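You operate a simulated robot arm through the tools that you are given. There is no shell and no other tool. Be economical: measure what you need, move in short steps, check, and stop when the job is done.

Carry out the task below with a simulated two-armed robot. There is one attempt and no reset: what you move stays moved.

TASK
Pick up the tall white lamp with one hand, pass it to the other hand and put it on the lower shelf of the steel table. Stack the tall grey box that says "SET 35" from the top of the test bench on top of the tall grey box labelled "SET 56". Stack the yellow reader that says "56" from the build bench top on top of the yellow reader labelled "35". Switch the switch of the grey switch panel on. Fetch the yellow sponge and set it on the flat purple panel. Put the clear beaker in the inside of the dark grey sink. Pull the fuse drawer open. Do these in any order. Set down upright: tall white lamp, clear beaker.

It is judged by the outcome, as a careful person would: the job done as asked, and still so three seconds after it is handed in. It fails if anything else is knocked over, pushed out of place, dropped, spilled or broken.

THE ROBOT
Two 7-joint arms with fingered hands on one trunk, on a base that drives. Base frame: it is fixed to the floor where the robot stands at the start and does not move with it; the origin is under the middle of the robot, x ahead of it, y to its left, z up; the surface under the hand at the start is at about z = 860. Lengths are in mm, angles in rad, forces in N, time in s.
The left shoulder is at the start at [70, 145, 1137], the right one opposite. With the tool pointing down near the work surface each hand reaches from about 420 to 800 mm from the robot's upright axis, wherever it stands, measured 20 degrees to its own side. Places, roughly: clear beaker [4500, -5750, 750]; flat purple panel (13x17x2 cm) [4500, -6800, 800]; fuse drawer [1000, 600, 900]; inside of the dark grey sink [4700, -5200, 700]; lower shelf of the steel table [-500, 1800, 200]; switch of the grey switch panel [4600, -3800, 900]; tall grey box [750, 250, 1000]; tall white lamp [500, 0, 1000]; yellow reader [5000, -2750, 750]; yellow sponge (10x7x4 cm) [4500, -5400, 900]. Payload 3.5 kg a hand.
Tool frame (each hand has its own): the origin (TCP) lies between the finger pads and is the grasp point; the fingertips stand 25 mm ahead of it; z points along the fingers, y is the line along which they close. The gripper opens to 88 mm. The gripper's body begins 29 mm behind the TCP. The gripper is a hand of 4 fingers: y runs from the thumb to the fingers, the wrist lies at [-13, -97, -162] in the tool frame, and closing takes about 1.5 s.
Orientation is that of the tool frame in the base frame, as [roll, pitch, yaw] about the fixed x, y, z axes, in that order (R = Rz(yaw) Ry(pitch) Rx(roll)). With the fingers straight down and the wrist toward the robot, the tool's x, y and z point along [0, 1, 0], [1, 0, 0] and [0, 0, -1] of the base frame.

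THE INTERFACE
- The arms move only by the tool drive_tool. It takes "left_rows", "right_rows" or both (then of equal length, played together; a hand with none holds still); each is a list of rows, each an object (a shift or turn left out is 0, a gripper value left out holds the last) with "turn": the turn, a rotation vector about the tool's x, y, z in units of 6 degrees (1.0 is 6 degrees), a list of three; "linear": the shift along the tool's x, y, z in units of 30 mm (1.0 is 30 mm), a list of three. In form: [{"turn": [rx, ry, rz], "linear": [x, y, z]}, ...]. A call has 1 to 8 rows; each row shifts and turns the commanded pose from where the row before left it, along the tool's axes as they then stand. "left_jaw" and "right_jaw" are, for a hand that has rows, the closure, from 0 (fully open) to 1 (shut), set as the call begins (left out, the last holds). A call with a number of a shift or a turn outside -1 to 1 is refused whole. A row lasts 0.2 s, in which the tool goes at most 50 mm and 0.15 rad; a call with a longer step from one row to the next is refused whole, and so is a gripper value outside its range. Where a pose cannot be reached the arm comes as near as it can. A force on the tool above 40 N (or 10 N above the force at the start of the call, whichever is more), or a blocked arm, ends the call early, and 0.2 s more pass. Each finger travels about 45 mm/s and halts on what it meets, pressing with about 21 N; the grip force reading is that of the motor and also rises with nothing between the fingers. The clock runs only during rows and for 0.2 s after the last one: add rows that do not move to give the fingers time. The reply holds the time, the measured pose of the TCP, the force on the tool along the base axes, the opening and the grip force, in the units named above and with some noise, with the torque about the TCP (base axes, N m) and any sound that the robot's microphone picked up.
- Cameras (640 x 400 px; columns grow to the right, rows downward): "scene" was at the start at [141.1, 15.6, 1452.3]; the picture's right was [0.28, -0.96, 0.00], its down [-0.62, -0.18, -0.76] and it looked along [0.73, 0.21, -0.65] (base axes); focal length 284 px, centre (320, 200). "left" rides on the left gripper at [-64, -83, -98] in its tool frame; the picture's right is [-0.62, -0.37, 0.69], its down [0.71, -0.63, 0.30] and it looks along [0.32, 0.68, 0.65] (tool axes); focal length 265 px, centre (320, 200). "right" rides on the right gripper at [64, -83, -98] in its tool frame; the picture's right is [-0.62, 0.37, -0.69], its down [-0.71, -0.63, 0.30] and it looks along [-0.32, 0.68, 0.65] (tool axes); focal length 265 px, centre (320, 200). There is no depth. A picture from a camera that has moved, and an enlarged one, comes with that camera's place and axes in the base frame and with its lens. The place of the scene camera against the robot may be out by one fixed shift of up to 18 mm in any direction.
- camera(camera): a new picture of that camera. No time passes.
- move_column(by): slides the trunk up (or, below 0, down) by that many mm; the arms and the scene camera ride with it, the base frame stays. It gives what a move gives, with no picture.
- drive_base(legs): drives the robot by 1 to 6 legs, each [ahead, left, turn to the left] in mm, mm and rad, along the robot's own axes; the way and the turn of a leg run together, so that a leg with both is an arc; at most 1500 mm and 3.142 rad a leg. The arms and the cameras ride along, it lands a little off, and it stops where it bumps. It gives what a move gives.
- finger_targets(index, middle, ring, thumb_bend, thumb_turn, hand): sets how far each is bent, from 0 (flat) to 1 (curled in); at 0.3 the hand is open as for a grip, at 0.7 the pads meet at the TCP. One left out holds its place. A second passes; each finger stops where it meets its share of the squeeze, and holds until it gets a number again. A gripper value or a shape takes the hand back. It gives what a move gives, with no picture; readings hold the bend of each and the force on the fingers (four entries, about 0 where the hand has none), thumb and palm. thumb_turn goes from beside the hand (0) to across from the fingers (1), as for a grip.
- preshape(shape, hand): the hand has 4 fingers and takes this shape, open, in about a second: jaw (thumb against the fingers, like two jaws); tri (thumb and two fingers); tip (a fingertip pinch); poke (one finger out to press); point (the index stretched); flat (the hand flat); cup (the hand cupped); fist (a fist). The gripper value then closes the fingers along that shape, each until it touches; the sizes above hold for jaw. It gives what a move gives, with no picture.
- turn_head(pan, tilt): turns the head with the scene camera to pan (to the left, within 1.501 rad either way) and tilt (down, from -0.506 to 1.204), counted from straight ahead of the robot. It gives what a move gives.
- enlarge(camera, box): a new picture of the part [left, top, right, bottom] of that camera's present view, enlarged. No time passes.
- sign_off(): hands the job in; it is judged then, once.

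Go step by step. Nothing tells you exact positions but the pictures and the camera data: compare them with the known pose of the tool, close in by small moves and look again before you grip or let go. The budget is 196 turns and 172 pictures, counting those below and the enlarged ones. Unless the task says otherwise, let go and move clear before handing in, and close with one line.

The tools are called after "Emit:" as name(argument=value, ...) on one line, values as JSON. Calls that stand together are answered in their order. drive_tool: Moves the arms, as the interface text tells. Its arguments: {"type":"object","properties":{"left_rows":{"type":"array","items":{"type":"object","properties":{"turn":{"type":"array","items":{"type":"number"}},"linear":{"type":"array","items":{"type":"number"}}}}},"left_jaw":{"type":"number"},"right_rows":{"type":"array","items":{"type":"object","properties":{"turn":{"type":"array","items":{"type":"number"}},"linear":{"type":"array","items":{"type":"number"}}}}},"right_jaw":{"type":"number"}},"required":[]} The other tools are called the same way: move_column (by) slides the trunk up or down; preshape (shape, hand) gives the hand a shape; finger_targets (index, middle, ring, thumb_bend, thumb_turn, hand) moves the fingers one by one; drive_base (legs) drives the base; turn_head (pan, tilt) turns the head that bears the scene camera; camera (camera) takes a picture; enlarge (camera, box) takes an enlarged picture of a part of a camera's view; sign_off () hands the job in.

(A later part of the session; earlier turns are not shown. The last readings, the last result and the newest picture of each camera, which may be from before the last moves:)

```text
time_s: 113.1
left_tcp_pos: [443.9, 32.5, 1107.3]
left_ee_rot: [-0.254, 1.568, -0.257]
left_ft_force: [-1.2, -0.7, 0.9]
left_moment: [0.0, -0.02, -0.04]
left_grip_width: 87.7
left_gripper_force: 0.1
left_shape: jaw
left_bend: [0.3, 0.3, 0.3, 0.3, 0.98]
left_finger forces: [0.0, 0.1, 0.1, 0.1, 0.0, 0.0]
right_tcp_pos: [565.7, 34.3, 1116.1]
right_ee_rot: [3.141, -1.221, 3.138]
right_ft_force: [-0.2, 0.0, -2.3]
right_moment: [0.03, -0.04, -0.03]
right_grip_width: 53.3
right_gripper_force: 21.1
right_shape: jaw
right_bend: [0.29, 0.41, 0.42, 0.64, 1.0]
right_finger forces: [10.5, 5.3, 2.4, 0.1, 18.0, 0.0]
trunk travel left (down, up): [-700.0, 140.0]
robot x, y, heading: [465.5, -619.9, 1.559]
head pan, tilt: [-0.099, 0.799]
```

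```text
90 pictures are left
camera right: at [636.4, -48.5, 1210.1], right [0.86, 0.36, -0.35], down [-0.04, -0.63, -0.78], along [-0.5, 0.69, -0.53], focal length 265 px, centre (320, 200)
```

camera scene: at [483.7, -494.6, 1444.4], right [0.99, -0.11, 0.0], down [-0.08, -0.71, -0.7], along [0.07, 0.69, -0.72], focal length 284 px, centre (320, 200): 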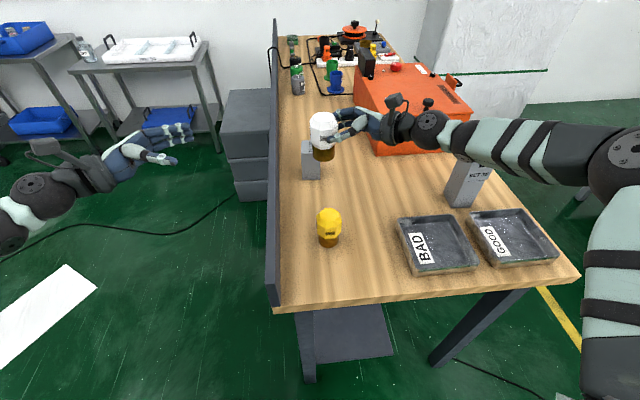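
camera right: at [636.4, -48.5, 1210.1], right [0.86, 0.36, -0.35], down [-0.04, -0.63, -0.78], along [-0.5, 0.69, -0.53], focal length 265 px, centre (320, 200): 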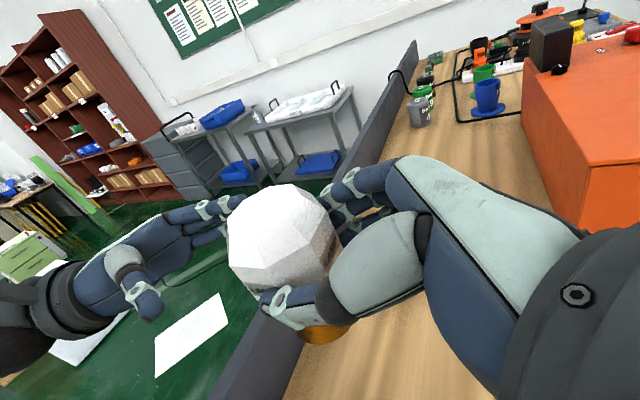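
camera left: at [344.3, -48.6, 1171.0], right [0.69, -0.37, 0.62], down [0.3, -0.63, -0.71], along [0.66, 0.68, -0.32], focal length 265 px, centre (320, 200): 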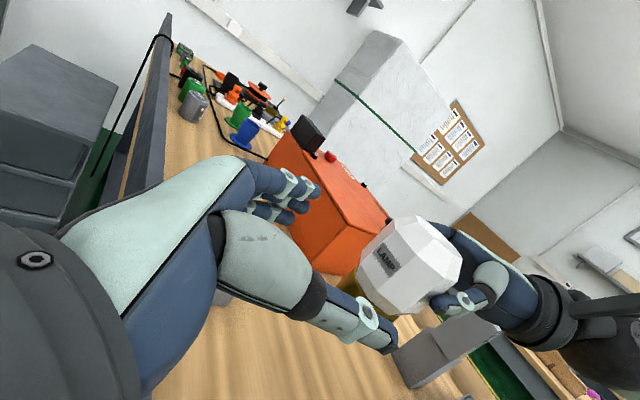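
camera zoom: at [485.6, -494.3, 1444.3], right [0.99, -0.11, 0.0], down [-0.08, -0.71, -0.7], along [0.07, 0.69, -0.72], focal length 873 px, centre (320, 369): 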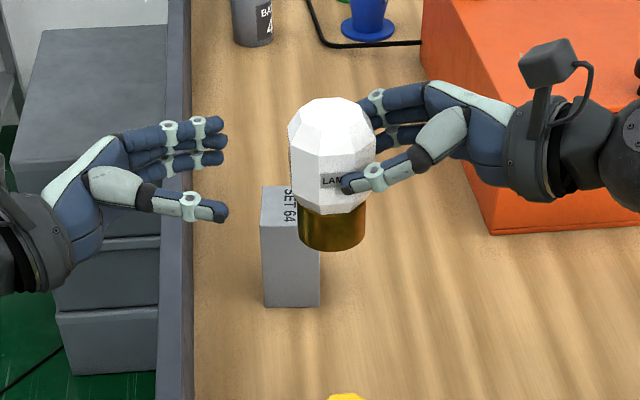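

There's good separation: the right fingertips stay on the right half. I'll advance the left hand about 66 mm.

Emit:
drive_tool(left_rows=[{"linear": [0, 0, 0.6]}, {"linear": [0, 0, 0.6]}, {"linear": [0, 0, 0.5]}, {"linear": [0, 0, 0.5]}])

Emit:
camera(camera="left")

Emit:
enlarge(camera="scene", box=[220, 80, 420, 210])

Emit:
camera(camera="right")

```text
time_s: 114.1
left_tcp_pos: [508.7, 32.1, 1105.7]
left_ee_rot: [-0.459, 1.568, -0.462]
left_ft_force: [0.6, 0.6, 0.4]
left_moment: [0.03, -0.04, 0.0]
left_grip_width: 88.0
left_gripper_force: 0.0
left_shape: jaw
left_bend: [0.3, 0.3, 0.3, 0.3, 0.98]
left_finger forces: [0.1, 0.0, 0.0, 0.0, 0.0, 0.1]
right_tcp_pos: [565.4, 33.4, 1117.2]
right_ee_rot: [3.139, -1.223, -3.142]
right_ft_force: [-0.4, 0.3, -1.7]
right_moment: [0.02, -0.04, -0.02]
right_grip_width: 53.1
right_gripper_force: 20.9
right_shape: jaw
right_bend: [0.29, 0.41, 0.42, 0.64, 1.0]
right_finger forces: [10.4, 5.4, 2.5, 0.1, 17.9, 0.0]
trunk travel left (down, up): [-700.0, 140.0]
robot x, y, heading: [465.2, -619.3, 1.56]
head pan, tilt: [-0.099, 0.799]
```

```text
89 pictures are left
camera left: at [410.5, -49.9, 1170.5], right [0.69, -0.37, 0.62], down [0.3, -0.63, -0.71], along [0.66, 0.68, -0.33], focal length 265 px, centre (320, 200)
```

left: 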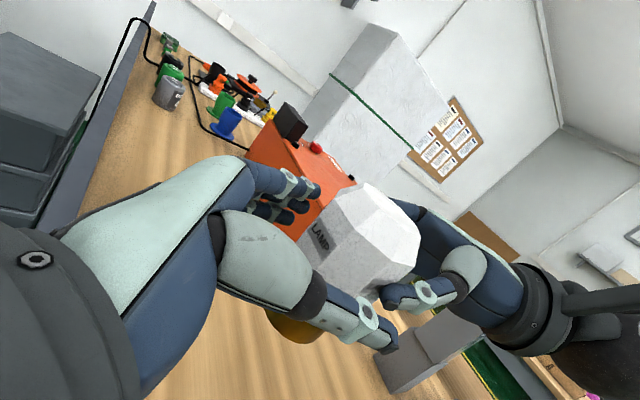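

```text
3.08 times, centred on (320, 145) of scene
camera zoom: at [485.4, -494.9, 1444.4], right [0.99, -0.11, 0.0], down [-0.08, -0.71, -0.7], along [0.07, 0.69, -0.72], focal length 873 px, centre (320, 369)
```

zoom: 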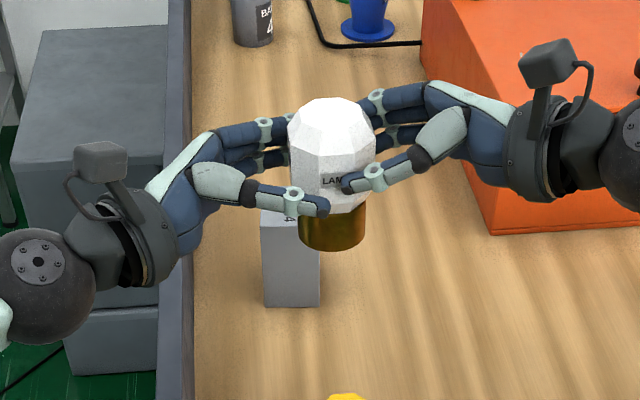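

```text
87 pictures are left
camera right: at [636.2, -49.0, 1210.4], right [0.86, 0.36, -0.35], down [-0.04, -0.63, -0.78], along [-0.5, 0.69, -0.53], focal length 265 px, centre (320, 200)
```

right: 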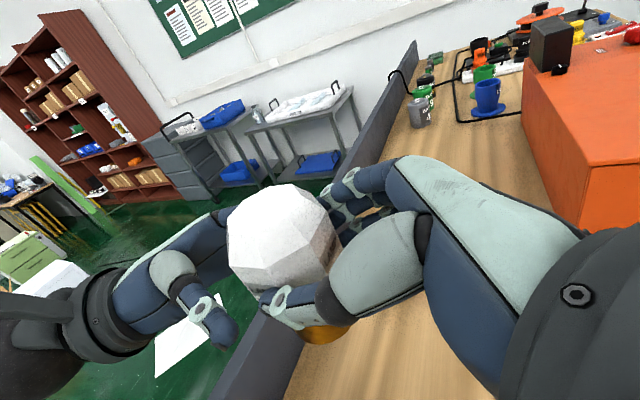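

I'll raise the left hand 6 mm to centre on the facet, then close it.

Emit:
drive_tool(left_rows=[{"linear": [-0.2, 0, 0]}])

Emit:
drive_tool(left_jaw=1, left_rows=[{}, {}, {}, {}, {}, {}, {}])

Emit:
camera(camera="left")

Emit:
enlarge(camera="scene", box=[220, 80, 420, 210])

```text
time_s: 114.5
left_tcp_pos: [507.9, 30.9, 1112.7]
left_ee_rot: [-0.225, 1.568, -0.228]
left_ft_force: [0.2, -0.8, 0.1]
left_moment: [0.03, 0.01, 0.0]
left_grip_width: 87.9
left_gripper_force: 0.2
left_shape: jaw
left_bend: [0.3, 0.3, 0.3, 0.3, 0.98]
left_finger forces: [0.0, 0.0, 0.0, 0.1, 0.1, 0.1]
right_tcp_pos: [564.5, 32.5, 1117.0]
right_ee_rot: [3.142, -1.221, 3.136]
right_ft_force: [0.3, 0.2, -1.2]
right_moment: [0.03, -0.03, -0.01]
right_grip_width: 53.1
right_gripper_force: 21.3
right_shape: jaw
right_bend: [0.29, 0.41, 0.42, 0.64, 1.0]
right_finger forces: [10.4, 5.3, 2.4, 0.1, 17.9, 0.0]
trunk travel left (down, up): [-700.0, 140.0]
robot x, y, heading: [464.0, -617.4, 1.558]
head pan, tilt: [-0.099, 0.799]
```

```text
time_s: 116.1
left_tcp_pos: [508.1, 32.0, 1113.1]
left_ee_rot: [-1.018, 1.569, -1.022]
left_ft_force: [-3.2, 1.2, 0.5]
left_moment: [0.06, 0.02, -0.02]
left_grip_width: 51.4
left_gripper_force: 21.1
left_shape: jaw
left_bend: [0.29, 0.4, 0.37, 0.67, 1.0]
left_finger forces: [10.6, 5.8, 2.2, 0.0, 18.0, 0.1]
right_tcp_pos: [564.9, 33.5, 1116.0]
right_ee_rot: [-3.14, -1.223, 3.136]
right_ft_force: [3.4, -0.8, -1.8]
right_moment: [-0.04, -0.13, 0.08]
right_grip_width: 53.1
right_gripper_force: 21.3
right_shape: jaw
right_bend: [0.29, 0.42, 0.43, 0.64, 1.0]
right_finger forces: [10.8, 5.6, 2.7, 0.0, 19.9, 0.1]
trunk travel left (down, up): [-700.0, 140.0]
robot x, y, heading: [467.2, -618.5, 1.562]
head pan, tilt: [-0.099, 0.799]
```

```text
86 pictures are left
camera left: at [409.0, -50.2, 1177.2], right [0.69, -0.37, 0.62], down [0.3, -0.63, -0.71], along [0.66, 0.68, -0.32], focal length 265 px, centre (320, 200)
```

left: 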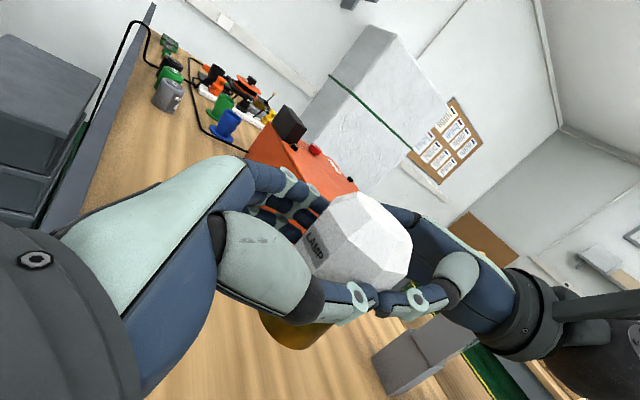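

```text
3.08 times, centred on (320, 145) of scene
camera zoom: at [484.4, -495.1, 1444.4], right [0.99, -0.11, 0.0], down [-0.08, -0.71, -0.7], along [0.07, 0.69, -0.72], focal length 873 px, centre (320, 369)
```

zoom: 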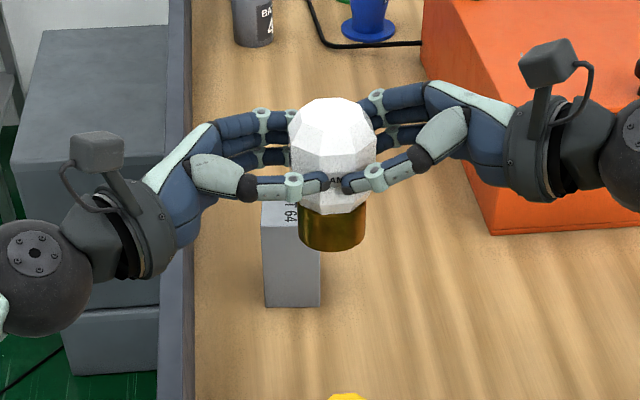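

Both hands grip the lamp. I'll open the right hand and withdraw it.

Emit:
drive_tool(right_jaw=0, right_rows=[{}, {}, {}, {}, {}])

Emit:
drive_tool(right_rows=[{"linear": [0, 0, -0.3]}, {"linear": [0, 0, -0.6]}, {"linear": [0, 0, -0.8]}, {"linear": [0, 0, -0.8]}])

Emit:
enlarge(camera="scene", box=[220, 80, 420, 210])

Emit:
camera(camera="right")

```text
time_s: 117.3
left_tcp_pos: [508.6, 30.6, 1112.3]
left_ee_rot: [-1.009, 1.567, -1.013]
left_ft_force: [0.0, 0.3, 0.3]
left_moment: [0.01, 0.05, 0.03]
left_grip_width: 51.4
left_gripper_force: 20.6
left_shape: jaw
left_bend: [0.29, 0.4, 0.37, 0.67, 1.0]
left_finger forces: [10.4, 5.7, 2.5, 0.0, 17.8, 0.1]
right_tcp_pos: [565.1, 33.6, 1116.1]
right_ee_rot: [-3.14, -1.222, 3.136]
right_ft_force: [0.5, -1.2, 0.2]
right_moment: [0.02, -0.01, -0.01]
right_grip_width: 87.6
right_gripper_force: 0.0
right_shape: jaw
right_bend: [0.3, 0.3, 0.3, 0.3, 0.98]
right_finger forces: [0.0, 0.0, 0.1, 0.1, 0.0, 0.1]
trunk travel left (down, up): [-700.0, 140.0]
robot x, y, heading: [462.2, -618.8, 1.567]
head pan, tilt: [-0.099, 0.799]
```

```text
time_s: 118.3
left_tcp_pos: [509.2, 30.8, 1113.1]
left_ee_rot: [-0.967, 1.568, -0.969]
left_ft_force: [0.2, 0.3, -0.1]
left_moment: [0.01, 0.01, 0.0]
left_grip_width: 51.1
left_gripper_force: 21.1
left_shape: jaw
left_bend: [0.29, 0.4, 0.37, 0.67, 1.0]
left_finger forces: [10.3, 5.6, 2.5, 0.0, 17.9, 0.1]
right_tcp_pos: [635.3, 30.7, 1141.2]
right_ee_rot: [-3.141, -1.221, 3.137]
right_ft_force: [-0.5, -0.2, -0.4]
right_moment: [-0.01, 0.01, 0.01]
right_grip_width: 87.5
right_gripper_force: 0.2
right_shape: jaw
right_bend: [0.3, 0.3, 0.3, 0.3, 0.98]
right_finger forces: [0.0, 0.1, 0.0, 0.1, 0.0, 0.0]
trunk travel left (down, up): [-700.0, 140.0]
robot x, y, heading: [465.9, -616.7, 1.562]
head pan, tilt: [-0.099, 0.799]
```

```text
3.08 times, centred on (320, 145) of scene
camera zoom: at [485.4, -495.4, 1444.4], right [0.99, -0.11, 0.0], down [-0.08, -0.71, -0.7], along [0.07, 0.69, -0.72], focal length 873 px, centre (320, 369)
```

zoom: 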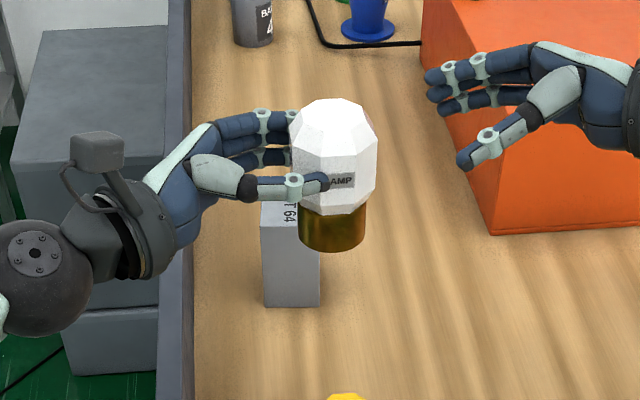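

```text
83 pictures are left
camera right: at [705.7, -51.2, 1235.3], right [0.86, 0.37, -0.35], down [-0.04, -0.63, -0.78], along [-0.5, 0.69, -0.53], focal length 265 px, centre (320, 200)
```

right: 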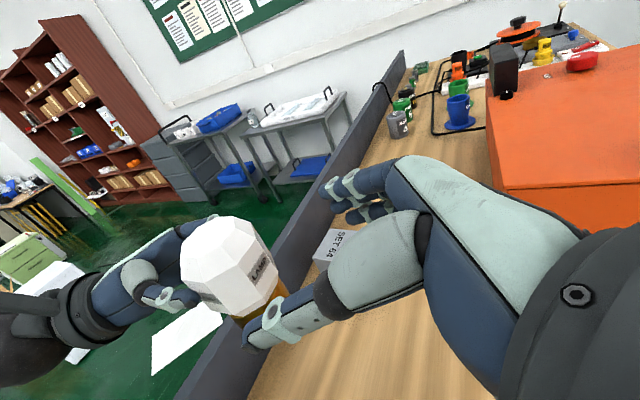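

The lamp is now in the left hand, upright. I'll fold the right hand back to pointing down, back off and head for the steel table.

Emit:
drive_tool(right_rows=[{"turn": [0, -1, 0], "linear": [0.3, -0.8, -0.5]}, {"turn": [0, -1, 0], "linear": [0.3, -0.8, -0.5]}, {"turn": [0, -1, 0], "linear": [0, -0.8, 0]}, {"turn": [0, -1, 0], "linear": [0, -0.8, 0]}, {"turn": [0, -1, 0]}, {"turn": [0, -1, 0]}, {"turn": [0, -1, 0]}, {"turn": [0, -1, 0]}])

Emit:
drive_tool(right_rows=[{"turn": [0, -1, 0]}, {"turn": [0, -1, 0]}, {"turn": [0, -1, 0]}, {"turn": [0, -0.67, 0]}])

Emit:
drive_base(legs=[[-330, 0, 0.01], [0, 525, 0], [1480, 0, 0]])

Emit:
turn_head(pan=0.2, tilt=0.6)

Emit:
camera(camera="scene")

```text
time_s: 120.1
left_tcp_pos: [506.6, 31.6, 1113.9]
left_ee_rot: [-0.935, 1.569, -0.939]
left_ft_force: [-0.1, 0.8, -0.2]
left_moment: [-0.04, 0.07, 0.01]
left_grip_width: 51.4
left_gripper_force: 21.3
left_shape: jaw
left_bend: [0.29, 0.4, 0.37, 0.67, 1.0]
left_finger forces: [10.1, 5.6, 2.4, 0.0, 17.8, 0.1]
right_tcp_pos: [653.8, -64.5, 1170.4]
right_ee_rot: [3.141, -0.381, 3.139]
right_ft_force: [0.3, 1.0, 0.2]
right_moment: [0.02, -0.02, -0.03]
right_grip_width: 87.4
right_gripper_force: 0.0
right_shape: jaw
right_bend: [0.3, 0.3, 0.3, 0.3, 0.98]
right_finger forces: [0.0, 0.0, 0.1, 0.0, 0.0, 0.0]
trunk travel left (down, up): [-700.0, 140.0]
robot x, y, heading: [464.1, -614.3, 1.56]
head pan, tilt: [-0.099, 0.799]
```

```text
time_s: 121.1
left_tcp_pos: [507.0, 31.3, 1112.2]
left_ee_rot: [-0.75, 1.568, -0.754]
left_ft_force: [0.3, 0.4, 0.4]
left_moment: [-0.01, 0.03, 0.03]
left_grip_width: 51.0
left_gripper_force: 20.9
left_shape: jaw
left_bend: [0.29, 0.4, 0.37, 0.67, 1.0]
left_finger forces: [10.2, 5.6, 2.6, 0.0, 17.7, 0.1]
right_tcp_pos: [653.8, -64.5, 1171.3]
right_ee_rot: [3.141, 0.003, 3.137]
right_ft_force: [-0.1, -0.5, -0.6]
right_moment: [0.01, 0.01, -0.01]
right_grip_width: 87.3
right_gripper_force: 0.1
right_shape: jaw
right_bend: [0.3, 0.3, 0.3, 0.3, 0.98]
right_finger forces: [0.1, 0.1, 0.0, 0.0, 0.1, 0.0]
trunk travel left (down, up): [-700.0, 140.0]
robot x, y, heading: [465.1, -619.6, 1.563]
head pan, tilt: [-0.099, 0.799]
```

```text
time_s: 132.9
left_tcp_pos: [6.7, 1171.0, 1113.1]
left_ee_rot: [-0.415, 1.569, -0.431]
left_ft_force: [-0.6, 0.1, -0.1]
left_moment: [0.01, 0.03, 0.0]
left_grip_width: 51.4
left_gripper_force: 20.9
left_shape: jaw
left_bend: [0.29, 0.4, 0.37, 0.67, 1.0]
left_finger forces: [10.3, 5.6, 2.6, 0.0, 17.7, 0.1]
right_tcp_pos: [152.2, 1075.6, 1171.2]
right_ee_rot: [-3.142, 0.002, 3.125]
right_ft_force: [-0.5, -0.1, 0.5]
right_moment: [0.01, 0.0, 0.02]
right_grip_width: 87.9
right_gripper_force: 0.0
right_shape: jaw
right_bend: [0.3, 0.3, 0.3, 0.3, 0.98]
right_finger forces: [0.1, 0.0, 0.0, 0.0, 0.0, 0.1]
trunk travel left (down, up): [-700.0, 140.0]
robot x, y, heading: [-47.0, 525.2, 1.548]
head pan, tilt: [-0.099, 0.799]
```

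```text
time_s: 133.7
left_tcp_pos: [7.2, 1171.4, 1112.5]
left_ee_rot: [-1.068, 1.568, -1.083]
left_ft_force: [-0.1, 0.4, 0.9]
left_moment: [0.0, 0.05, -0.01]
left_grip_width: 51.3
left_gripper_force: 21.0
left_shape: jaw
left_bend: [0.29, 0.4, 0.37, 0.67, 1.0]
left_finger forces: [10.1, 5.7, 2.6, 0.0, 17.9, 0.0]
right_tcp_pos: [152.3, 1075.1, 1169.5]
right_ee_rot: [-3.141, 0.001, 3.127]
right_ft_force: [0.6, 0.7, -0.7]
right_moment: [0.01, 0.02, -0.02]
right_grip_width: 87.6
right_gripper_force: 0.0
right_shape: jaw
right_bend: [0.3, 0.3, 0.3, 0.3, 0.98]
right_finger forces: [0.0, 0.1, 0.0, 0.0, 0.0, 0.0]
trunk travel left (down, up): [-700.0, 140.0]
robot x, y, heading: [-44.2, 524.8, 1.553]
head pan, tilt: [0.201, 0.6]
```

```text
82 pictures are left
camera scene: at [-48.0, 653.3, 1461.2], right [0.98, 0.18, 0.0], down [0.1, -0.56, -0.82], along [-0.15, 0.81, -0.57], focal length 284 px, centre (320, 200)
```

scene: 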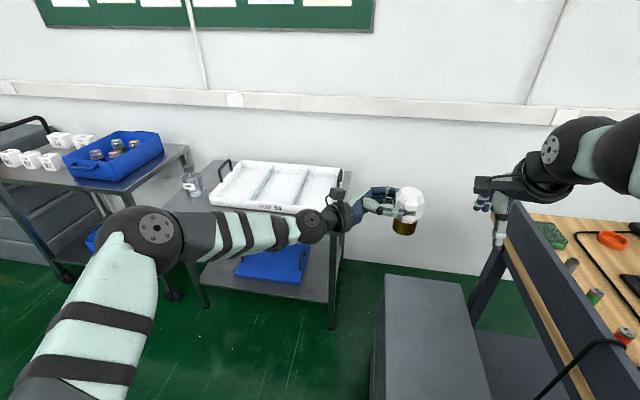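

I'll shift left in front of the table's right half, and look at the lower shelf.

Emit:
drive_base(legs=[[0, 300, 0.018], [330, 0, 0]])

Emit:
turn_head(pan=0.1, tilt=0.8)

Emit:
camera(camera="scene")

```text
time_s: 137.5
left_tcp_pos: [-302.1, 1500.5, 1113.5]
left_ee_rot: [0.233, 1.569, 0.232]
left_ft_force: [0.3, -0.3, -1.4]
left_moment: [0.0, 0.02, -0.01]
left_grip_width: 51.4
left_gripper_force: 20.5
left_shape: jaw
left_bend: [0.29, 0.4, 0.37, 0.67, 1.0]
left_finger forces: [10.2, 5.7, 2.7, 0.0, 17.8, 0.0]
right_tcp_pos: [-155.4, 1405.5, 1170.3]
right_ee_rot: [3.14, 0.003, 3.139]
right_ft_force: [-0.4, 0.4, 0.1]
right_moment: [0.0, 0.0, 0.01]
right_grip_width: 87.7
right_gripper_force: 0.0
right_shape: jaw
right_bend: [0.3, 0.3, 0.3, 0.3, 0.98]
right_finger forces: [0.0, 0.1, 0.1, 0.0, 0.0, 0.1]
trunk travel left (down, up): [-700.0, 140.0]
robot x, y, heading: [-346.2, 847.6, 1.565]
head pan, tilt: [0.201, 0.6]
```

```text
time_s: 138.2
left_tcp_pos: [-300.9, 1501.3, 1112.2]
left_ee_rot: [-0.564, 1.567, -0.563]
left_ft_force: [0.8, -0.8, -1.7]
left_moment: [0.0, 0.06, 0.0]
left_grip_width: 51.3
left_gripper_force: 20.7
left_shape: jaw
left_bend: [0.29, 0.4, 0.37, 0.67, 1.0]
left_finger forces: [10.1, 5.6, 2.5, 0.1, 17.8, 0.0]
right_tcp_pos: [-154.8, 1406.2, 1169.3]
right_ee_rot: [3.141, 0.002, 3.137]
right_ft_force: [-0.5, -0.3, -0.3]
right_moment: [0.02, 0.02, 0.03]
right_grip_width: 87.6
right_gripper_force: 0.1
right_shape: jaw
right_bend: [0.3, 0.3, 0.3, 0.3, 0.98]
right_finger forces: [0.0, 0.1, 0.1, 0.0, 0.0, 0.0]
trunk travel left (down, up): [-700.0, 140.0]
robot x, y, heading: [-341.5, 852.4, 1.566]
head pan, tilt: [0.099, 0.799]
```

```text
81 pictures are left
camera scene: at [-341.0, 976.2, 1444.4], right [1.0, 0.09, 0.0], down [0.07, -0.71, -0.7], along [-0.07, 0.69, -0.72], focal length 284 px, centre (320, 200)
```

scene: 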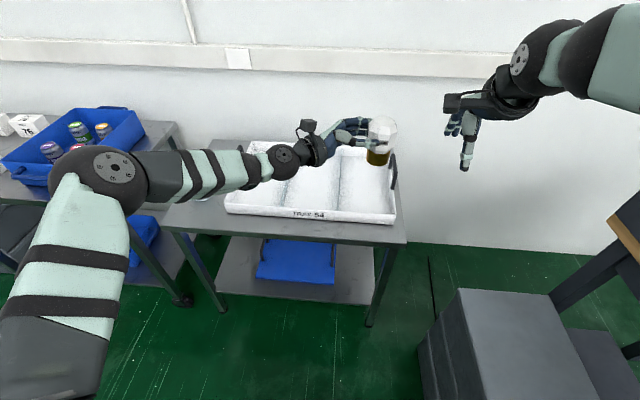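

The shelf's right part (x≈-335…-150) is free beside the blue bin. I'll back off, yaw the left hand 45°, and lower the trunk.

Emit:
drive_base(legs=[[-270, 0, 0], [0, 60, 0.005]])

Emit:
drive_tool(left_rows=[{"turn": [-1, 0, 0]}, {"turn": [-1, 0, 0]}, {"turn": [-1, 0, 0]}, {"turn": [-1, 0, 0]}, {"turn": [-1, 0, 0]}, {"turn": [-1, 0, 0]}, {"turn": [-1, 0, 0]}, {"turn": [-0.5, 0, 0]}])

Emit:
move_column(by=-350)

Emit:
camera(camera="scene")

Emit:
camera(camera="left")

```text
time_s: 140.7
left_tcp_pos: [-363.4, 1234.5, 1111.4]
left_ee_rot: [-2.279, 1.569, -2.274]
left_ft_force: [0.0, -0.2, -1.1]
left_moment: [0.01, 0.03, -0.01]
left_grip_width: 51.3
left_gripper_force: 21.4
left_shape: jaw
left_bend: [0.29, 0.4, 0.37, 0.67, 1.0]
left_finger forces: [10.2, 5.6, 2.7, 0.0, 17.8, 0.0]
right_tcp_pos: [-216.7, 1141.1, 1168.7]
right_ee_rot: [-3.141, -0.003, -3.138]
right_ft_force: [0.0, -0.1, 0.1]
right_moment: [-0.03, 0.03, -0.02]
right_grip_width: 87.6
right_gripper_force: 0.1
right_shape: jaw
right_bend: [0.3, 0.3, 0.3, 0.3, 0.98]
right_finger forces: [0.0, 0.1, 0.0, 0.0, 0.1, 0.0]
trunk travel left (down, up): [-700.0, 140.0]
robot x, y, heading: [-402.6, 585.3, 1.574]
head pan, tilt: [0.099, 0.799]
```

```text
time_s: 142.5
left_tcp_pos: [-368.0, 1233.9, 1113.1]
left_ee_rot: [-1.4, 1.57, -0.607]
left_ft_force: [-0.2, 0.2, -1.9]
left_moment: [-0.07, 0.03, 0.0]
left_grip_width: 50.8
left_gripper_force: 21.2
left_shape: jaw
left_bend: [0.29, 0.4, 0.38, 0.67, 1.0]
left_finger forces: [10.2, 5.4, 2.7, 0.0, 17.7, 0.1]
right_tcp_pos: [-217.6, 1141.2, 1170.9]
right_ee_rot: [3.142, 0.0, -3.138]
right_ft_force: [-0.5, 0.3, 0.8]
right_moment: [0.03, 0.03, 0.04]
right_grip_width: 87.6
right_gripper_force: 0.1
right_shape: jaw
right_bend: [0.3, 0.3, 0.3, 0.3, 0.98]
right_finger forces: [0.1, 0.0, 0.0, 0.0, 0.1, 0.1]
trunk travel left (down, up): [-700.0, 140.0]
robot x, y, heading: [-404.5, 587.4, 1.572]
head pan, tilt: [0.099, 0.799]
```

```text
time_s: 145.9
left_tcp_pos: [-367.0, 1234.3, 762.3]
left_ee_rot: [-0.692, 1.568, 0.099]
left_ft_force: [0.1, -0.6, -1.1]
left_moment: [-0.02, 0.0, -0.06]
left_grip_width: 51.1
left_gripper_force: 21.0
left_shape: jaw
left_bend: [0.29, 0.4, 0.38, 0.67, 1.0]
left_finger forces: [10.2, 5.4, 2.7, 0.1, 17.6, 0.0]
right_tcp_pos: [-219.8, 1140.0, 819.8]
right_ee_rot: [3.141, 0.001, -3.137]
right_ft_force: [0.0, -0.5, 0.3]
right_moment: [-0.02, -0.02, 0.0]
right_grip_width: 87.6
right_gripper_force: 0.0
right_shape: jaw
right_bend: [0.3, 0.3, 0.3, 0.3, 0.98]
right_finger forces: [0.1, 0.1, 0.1, 0.0, 0.0, 0.0]
trunk travel left (down, up): [-350.0, 490.0]
robot x, y, heading: [-405.4, 586.7, 1.573]
head pan, tilt: [0.099, 0.799]
```

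```text
80 pictures are left
camera scene: at [-402.5, 707.7, 1094.5], right [0.99, 0.1, 0.0], down [0.07, -0.71, -0.7], along [-0.07, 0.69, -0.72], focal length 284 px, centre (320, 200)
```

scene: 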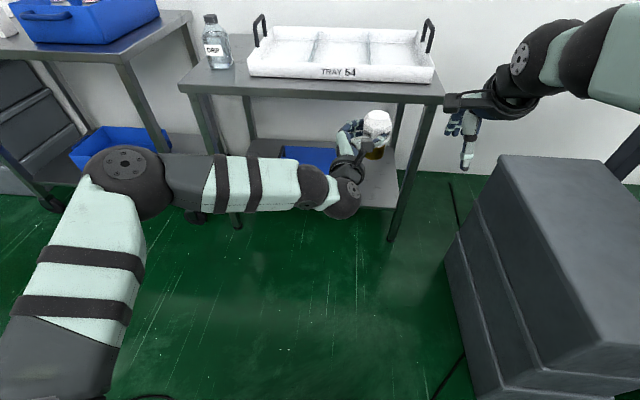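

```text
79 pictures are left
camera left: at [-377.4, 1107.0, 827.3], right [0.75, 0.23, 0.62], down [0.66, -0.23, -0.71], along [-0.02, 0.95, -0.33], focal length 265 px, centre (320, 200)
```

left: 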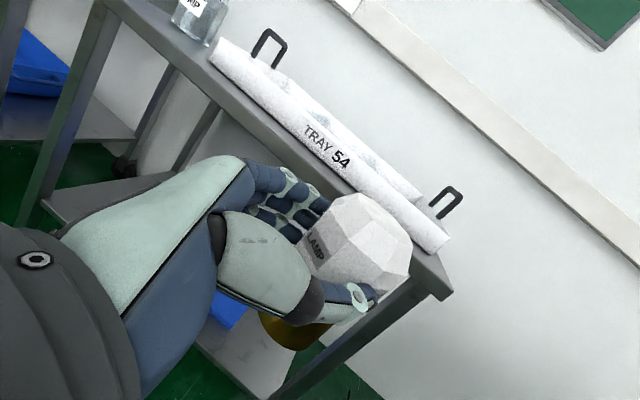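

Clear so far. I'll lower the rest of the way.

Emit:
move_column(by=-345)

Emit:
turn_head(pan=0.0, tilt=0.45)

Emit:
camera(camera="scene")

Emit:
camera(camera="left")

Emit:
camera(camera="right")

```text
time_s: 149.3
left_tcp_pos: [-367.5, 1234.7, 417.3]
left_ee_rot: [-1.166, 1.569, -0.374]
left_ft_force: [0.2, -0.1, -2.2]
left_moment: [-0.01, 0.01, 0.04]
left_grip_width: 51.3
left_gripper_force: 21.1
left_shape: jaw
left_bend: [0.29, 0.4, 0.38, 0.67, 1.0]
left_finger forces: [10.0, 5.4, 2.8, 0.0, 17.5, 0.0]
right_tcp_pos: [-220.1, 1140.4, 474.5]
right_ee_rot: [3.141, 0.001, -3.139]
right_ft_force: [-1.4, 0.3, -1.2]
right_moment: [-0.02, 0.01, 0.02]
right_grip_width: 87.6
right_gripper_force: 0.1
right_shape: jaw
right_bend: [0.3, 0.3, 0.3, 0.3, 0.98]
right_finger forces: [0.0, 0.0, 0.0, 0.0, 0.0, 0.0]
trunk travel left (down, up): [-5.0, 835.0]
robot x, y, heading: [-404.2, 584.8, 1.57]
head pan, tilt: [0.099, 0.799]
```

```text
time_s: 150.1
left_tcp_pos: [-367.4, 1234.1, 418.5]
left_ee_rot: [-1.601, 1.568, -0.811]
left_ft_force: [-0.2, 0.1, -1.2]
left_moment: [-0.04, 0.03, 0.03]
left_grip_width: 51.1
left_gripper_force: 21.1
left_shape: jaw
left_bend: [0.29, 0.4, 0.38, 0.67, 1.0]
left_finger forces: [10.1, 5.4, 2.7, 0.0, 17.5, 0.1]
right_tcp_pos: [-219.8, 1141.2, 474.1]
right_ee_rot: [-3.141, 0.001, -3.138]
right_ft_force: [0.1, 0.8, 0.3]
right_moment: [-0.02, 0.01, 0.0]
right_grip_width: 87.8
right_gripper_force: 0.0
right_shape: jaw
right_bend: [0.3, 0.3, 0.3, 0.3, 0.98]
right_finger forces: [0.1, 0.1, 0.0, 0.0, 0.1, 0.1]
trunk travel left (down, up): [-5.0, 835.0]
robot x, y, heading: [-404.8, 584.9, 1.574]
head pan, tilt: [0.0, 0.45]
```

```text
78 pictures are left
camera scene: at [-394.6, 719.4, 779.8], right [1.0, 0.0, 0.0], down [0.0, -0.44, -0.9], along [0.0, 0.9, -0.44], focal length 284 px, centre (320, 200)
```

scene: 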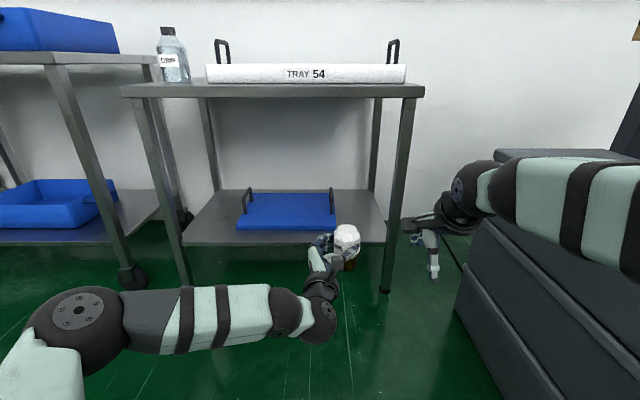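

```text
77 pictures are left
camera left: at [-377.4, 1106.9, 482.2], right [0.75, 0.23, 0.62], down [0.66, -0.23, -0.71], along [-0.02, 0.95, -0.33], focal length 265 px, centre (320, 200)
```

left: 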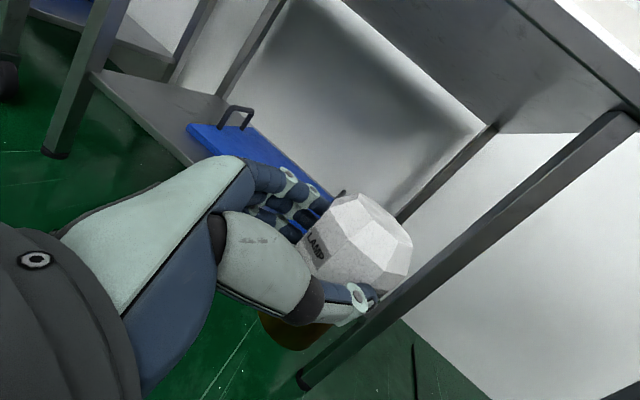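

```text
76 pictures are left
camera right: at [-283.2, 1058.0, 573.0], right [0.62, 0.37, 0.69], down [0.72, -0.63, -0.3], along [0.32, 0.69, -0.65], focal length 265 px, centre (320, 200)
```

right: 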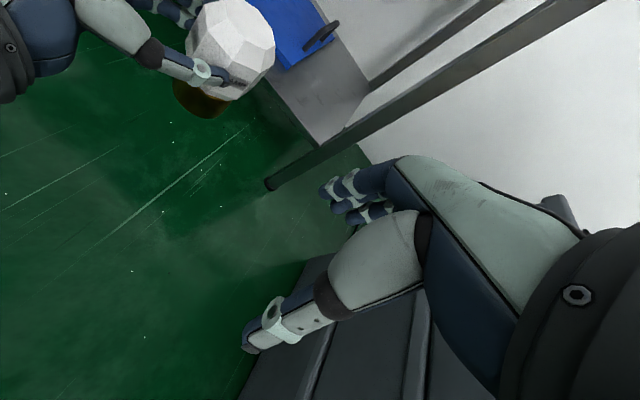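

I need to see the right arm's clearance to the crates before moving forward.

Emit:
turn_head(pan=-0.9, tilt=0.5)

Emit:
camera(camera="scene")

```text
time_s: 151.3
left_tcp_pos: [-367.1, 1233.6, 418.0]
left_ee_rot: [-1.608, 1.57, -0.817]
left_ft_force: [-0.7, -0.3, -1.6]
left_moment: [-0.01, 0.04, -0.02]
left_grip_width: 50.9
left_gripper_force: 21.6
left_shape: jaw
left_bend: [0.29, 0.4, 0.38, 0.67, 1.0]
left_finger forces: [10.1, 5.4, 2.7, 0.1, 17.5, 0.1]
right_tcp_pos: [-220.2, 1138.5, 474.5]
right_ee_rot: [-3.141, 0.001, -3.138]
right_ft_force: [0.0, -0.9, -0.3]
right_moment: [0.01, -0.01, -0.02]
right_grip_width: 87.7
right_gripper_force: 0.1
right_shape: jaw
right_bend: [0.3, 0.3, 0.3, 0.3, 0.98]
right_finger forces: [0.0, 0.0, 0.1, 0.0, 0.0, 0.0]
trunk travel left (down, up): [-5.0, 835.0]
robot x, y, heading: [-403.3, 587.0, 1.578]
head pan, tilt: [-0.901, 0.499]
```

```text
75 pictures are left
camera scene: at [-323.2, 684.2, 775.4], right [0.62, -0.78, 0.0], down [-0.37, -0.3, -0.88], along [0.69, 0.55, -0.48], focal length 284 px, centre (320, 200)
```

scene: 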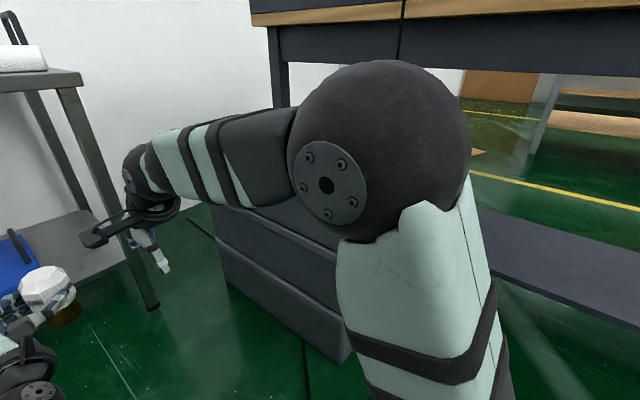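

Clearance is fine. I'll tuck the right hand back while shifting the lamp right and lowering it.

Emit:
drive_tool(left_rows=[{"linear": [0.67, -0.54, 0.54]}, {"linear": [0.67, -0.54, 0.54]}, {"linear": [0.67, -0.54, 0.54]}, {"linear": [0.67, -0.54, 0.54]}], right_rows=[{"linear": [0, -1, -0.5]}, {"linear": [0, -1, -0.5]}, {"linear": [0, -1, 0]}, {"linear": [0, -1, 0]}])

Emit:
drive_base(legs=[[230, 0, 0]])

Emit:
turn_head(pan=-0.1, tilt=0.5)

Emit:
camera(camera="scene")

Emit:
camera(camera="left")

```text
time_s: 152.3
left_tcp_pos: [-275.3, 1232.3, 336.0]
left_ee_rot: [-1.507, 1.568, -0.716]
left_ft_force: [0.0, -0.8, -1.5]
left_moment: [-0.06, 0.05, 0.0]
left_grip_width: 51.4
left_gripper_force: 21.3
left_shape: jaw
left_bend: [0.29, 0.4, 0.38, 0.67, 1.0]
left_finger forces: [10.2, 5.4, 2.7, 0.0, 17.6, 0.0]
right_tcp_pos: [-187.7, 1073.5, 504.2]
right_ee_rot: [3.14, -0.014, -3.136]
right_ft_force: [-0.2, -0.1, -0.3]
right_moment: [0.0, 0.0, -0.01]
right_grip_width: 87.6
right_gripper_force: 0.1
right_shape: jaw
right_bend: [0.3, 0.3, 0.3, 0.3, 0.98]
right_finger forces: [0.0, 0.1, 0.1, 0.0, 0.1, 0.0]
right hand out of reach, approached as far as the arm can: row 1, 2, 3, 4
trunk travel left (down, up): [-5.0, 835.0]
robot x, y, heading: [-399.5, 585.7, 1.575]
head pan, tilt: [-0.901, 0.499]
```

```text
time_s: 154.0
left_tcp_pos: [-278.2, 1459.9, 336.8]
left_ee_rot: [-1.278, 1.57, -0.487]
left_ft_force: [-0.3, 0.3, -1.8]
left_moment: [-0.03, 0.01, 0.01]
left_grip_width: 51.2
left_gripper_force: 20.9
left_shape: jaw
left_bend: [0.29, 0.4, 0.38, 0.67, 1.0]
left_finger forces: [10.2, 5.4, 2.6, 0.0, 17.5, 0.1]
right_tcp_pos: [-187.9, 1301.2, 502.5]
right_ee_rot: [-3.138, -0.012, -3.138]
right_ft_force: [0.4, 0.5, -0.4]
right_moment: [0.0, 0.02, 0.0]
right_grip_width: 87.7
right_gripper_force: 0.0
right_shape: jaw
right_bend: [0.3, 0.3, 0.3, 0.3, 0.98]
right_finger forces: [0.1, 0.1, 0.1, 0.0, 0.0, 0.1]
trunk travel left (down, up): [-5.0, 835.0]
robot x, y, heading: [-401.6, 812.3, 1.577]
head pan, tilt: [-0.901, 0.499]
```

```text
time_s: 155.2
left_tcp_pos: [-278.8, 1458.2, 336.5]
left_ee_rot: [-1.348, 1.57, -0.557]
left_ft_force: [0.3, 0.2, -1.1]
left_moment: [-0.05, 0.03, -0.02]
left_grip_width: 50.9
left_gripper_force: 20.5
left_shape: jaw
left_bend: [0.29, 0.4, 0.38, 0.67, 1.0]
left_finger forces: [10.2, 5.4, 2.6, 0.0, 17.5, 0.0]
right_tcp_pos: [-187.5, 1302.4, 503.1]
right_ee_rot: [-3.14, -0.016, -3.14]
right_ft_force: [0.0, 0.3, -0.1]
right_moment: [0.01, 0.0, -0.05]
right_grip_width: 87.4
right_gripper_force: 0.1
right_shape: jaw
right_bend: [0.3, 0.3, 0.3, 0.3, 0.98]
right_finger forces: [0.0, 0.0, 0.0, 0.0, 0.0, 0.0]
trunk travel left (down, up): [-5.0, 835.0]
robot x, y, heading: [-402.3, 812.3, 1.572]
head pan, tilt: [-0.099, 0.499]
```

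```text
74 pictures are left
camera scene: at [-386.4, 944.9, 775.4], right [1.0, -0.1, 0.0], down [-0.05, -0.48, -0.88], along [0.08, 0.87, -0.48], focal length 284 px, centre (320, 200)
```

scene: 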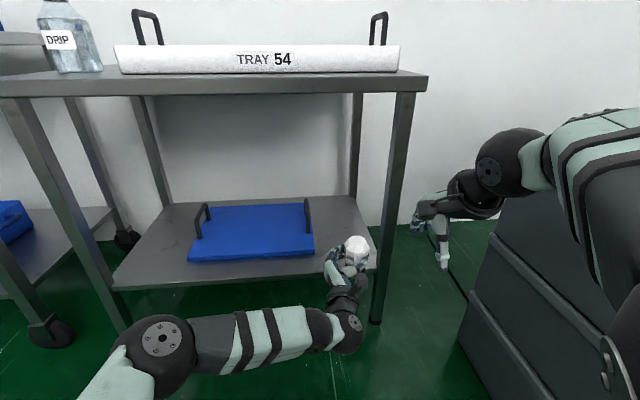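

```text
73 pictures are left
camera left: at [-287.6, 1332.3, 400.7], right [0.75, 0.23, 0.62], down [0.66, -0.23, -0.71], along [-0.03, 0.94, -0.33], focal length 265 px, centre (320, 200)
```

left: 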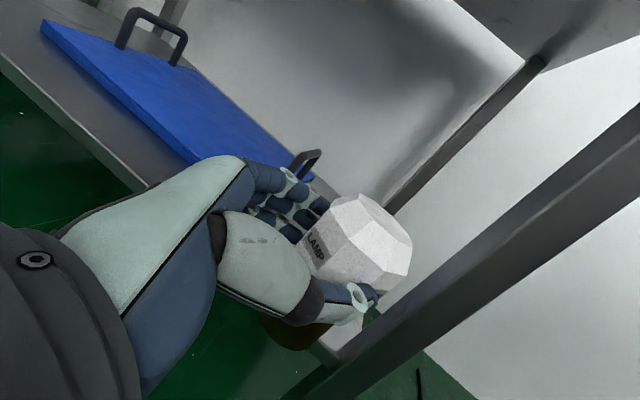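

The blue item is a thin tray; the lamp's spot at (-255,1618) is free. I'll move forward 140 mm.

Emit:
drive_base(legs=[[140, 0, 0]])

Emit:
camera(camera="scene")

Emit:
camera(camera="left")

Emit:
camera(camera="right")

```text
time_s: 156.5
left_tcp_pos: [-281.5, 1602.7, 336.5]
left_ee_rot: [-1.162, 1.57, -0.368]
left_ft_force: [0.0, 0.0, -0.6]
left_moment: [-0.03, 0.07, 0.04]
left_grip_width: 51.2
left_gripper_force: 20.8
left_shape: jaw
left_bend: [0.29, 0.4, 0.38, 0.67, 1.0]
left_finger forces: [10.1, 5.4, 2.7, 0.1, 17.5, 0.1]
right_tcp_pos: [-189.9, 1443.8, 503.5]
right_ee_rot: [-3.14, -0.015, -3.136]
right_ft_force: [-0.2, 0.5, 0.2]
right_moment: [0.02, -0.03, 0.02]
right_grip_width: 87.4
right_gripper_force: 0.1
right_shape: jaw
right_bend: [0.3, 0.3, 0.3, 0.3, 0.98]
right_finger forces: [0.1, 0.1, 0.0, 0.0, 0.1, 0.0]
trunk travel left (down, up): [-5.0, 835.0]
robot x, y, heading: [-406.3, 954.8, 1.579]
head pan, tilt: [-0.099, 0.499]
```

```text
72 pictures are left
camera scene: at [-387.5, 1087.4, 775.4], right [1.0, -0.09, 0.0], down [-0.04, -0.48, -0.88], along [0.08, 0.87, -0.48], focal length 284 px, centre (320, 200)
```

scene: 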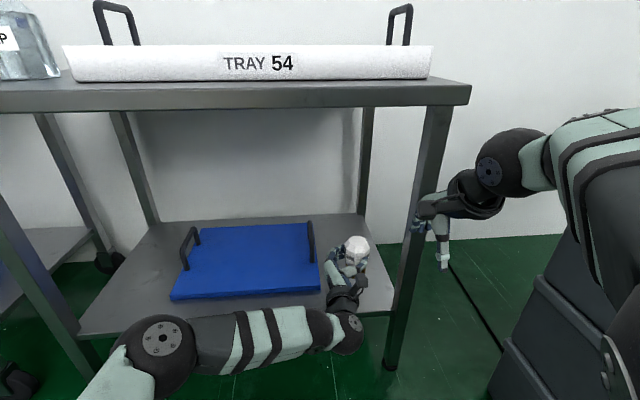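

```text
71 pictures are left
camera left: at [-289.4, 1475.0, 400.7], right [0.75, 0.24, 0.62], down [0.66, -0.23, -0.71], along [-0.03, 0.94, -0.33], focal length 265 px, centre (320, 200)
```

left: 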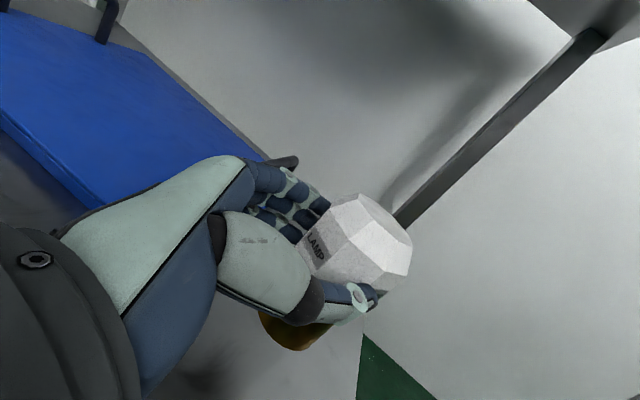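

```text
70 pictures are left
camera right: at [-251.5, 1361.6, 602.2], right [0.63, 0.37, 0.68], down [0.71, -0.63, -0.31], along [0.31, 0.68, -0.66], focal length 265 px, centre (320, 200)
```

right: 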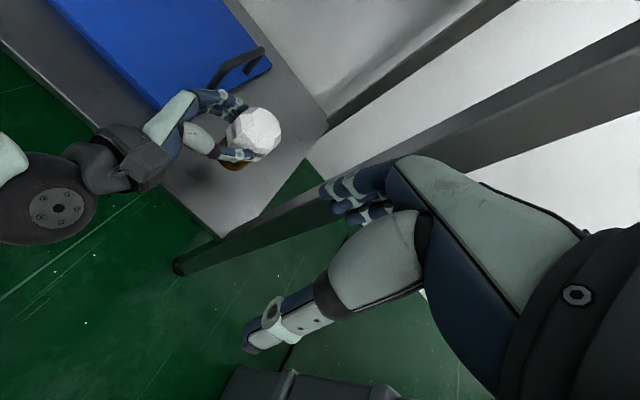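

The lamp is over free shelf. Lowering it.

Emit:
drive_tool(left_rows=[{"linear": [0.6, 0, 0]}, {"linear": [0.6, 0, 0]}, {"linear": [0.5, 0, 0]}])

Emit:
drive_tool(left_rows=[{"linear": [0.2, 0, 0]}])

Emit:
drive_tool(left_rows=[{"linear": [0.15, 0, 0]}])

Emit:
enlarge(camera="right", box=[120, 60, 340, 220])

```text
time_s: 157.3
left_tcp_pos: [-278.8, 1603.1, 284.9]
left_ee_rot: [-1.137, 1.569, -0.344]
left_ft_force: [-0.3, -1.0, 2.0]
left_moment: [0.03, 0.04, 0.01]
left_grip_width: 51.0
left_gripper_force: 20.7
left_shape: jaw
left_bend: [0.29, 0.4, 0.38, 0.67, 1.0]
left_finger forces: [10.2, 5.3, 2.4, 0.1, 17.9, 0.1]
right_tcp_pos: [-189.6, 1443.1, 502.9]
right_ee_rot: [3.141, -0.015, -3.137]
right_ft_force: [0.1, -0.1, 0.0]
right_moment: [-0.02, -0.03, -0.02]
right_grip_width: 87.6
right_gripper_force: 0.1
right_shape: jaw
right_bend: [0.3, 0.3, 0.3, 0.3, 0.98]
right_finger forces: [0.0, 0.0, 0.0, 0.1, 0.0, 0.0]
trunk travel left (down, up): [-5.0, 835.0]
robot x, y, heading: [-407.0, 952.1, 1.575]
head pan, tilt: [-0.099, 0.499]
```

```text
time_s: 157.7
left_tcp_pos: [-280.1, 1602.6, 283.6]
left_ee_rot: [-0.28, 1.562, 0.514]
left_ft_force: [-0.7, -1.7, 10.8]
left_moment: [0.32, 0.03, -0.02]
left_grip_width: 50.7
left_gripper_force: 21.3
left_shape: jaw
left_bend: [0.73, 0.4, 0.39, 0.67, 0.99]
left_finger forces: [9.8, 5.1, 2.1, 0.1, 18.1, 0.0]
right_tcp_pos: [-190.3, 1443.2, 504.5]
right_ee_rot: [3.141, -0.015, -3.137]
right_ft_force: [0.4, 0.3, 0.4]
right_moment: [0.01, 0.01, -0.01]
right_grip_width: 87.4
right_gripper_force: 0.0
right_shape: jaw
right_bend: [0.3, 0.3, 0.3, 0.3, 0.98]
right_finger forces: [0.1, 0.0, 0.1, 0.0, 0.0, 0.1]
trunk travel left (down, up): [-5.0, 835.0]
robot x, y, heading: [-404.4, 956.9, 1.578]
head pan, tilt: [-0.099, 0.499]
```

```text
time_s: 158.1
left_tcp_pos: [-279.0, 1602.6, 278.0]
left_ee_rot: [0.048, 1.565, 0.843]
left_ft_force: [0.9, -2.3, 16.5]
left_moment: [0.4, -0.02, 0.01]
left_grip_width: 50.5
left_gripper_force: 21.0
left_shape: jaw
left_bend: [0.73, 0.4, 0.42, 0.67, 0.97]
left_finger forces: [9.4, 5.1, 1.8, 0.0, 17.7, 0.0]
right_tcp_pos: [-189.6, 1443.0, 504.9]
right_ee_rot: [3.142, -0.015, -3.136]
right_ft_force: [-0.1, -0.6, -0.9]
right_moment: [0.01, 0.0, 0.01]
right_grip_width: 87.9
right_gripper_force: 0.0
right_shape: jaw
right_bend: [0.3, 0.3, 0.3, 0.3, 0.98]
right_finger forces: [0.0, 0.0, 0.0, 0.0, 0.0, 0.0]
trunk travel left (down, up): [-5.0, 835.0]
robot x, y, heading: [-405.4, 958.0, 1.577]
head pan, tilt: [-0.099, 0.499]
```

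```text
2.50 times, centred on (230, 140) of right
camera zoom: at [-251.5, 1360.0, 603.8], right [0.63, 0.37, 0.68], down [0.71, -0.63, -0.32], along [0.31, 0.69, -0.66], focal length 664 px, centre (545, 350)
```

zoom: 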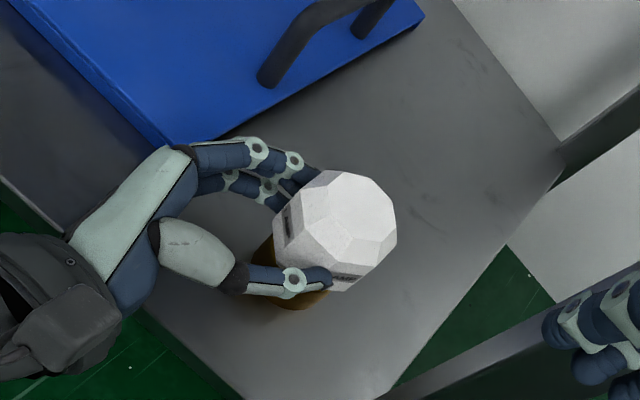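

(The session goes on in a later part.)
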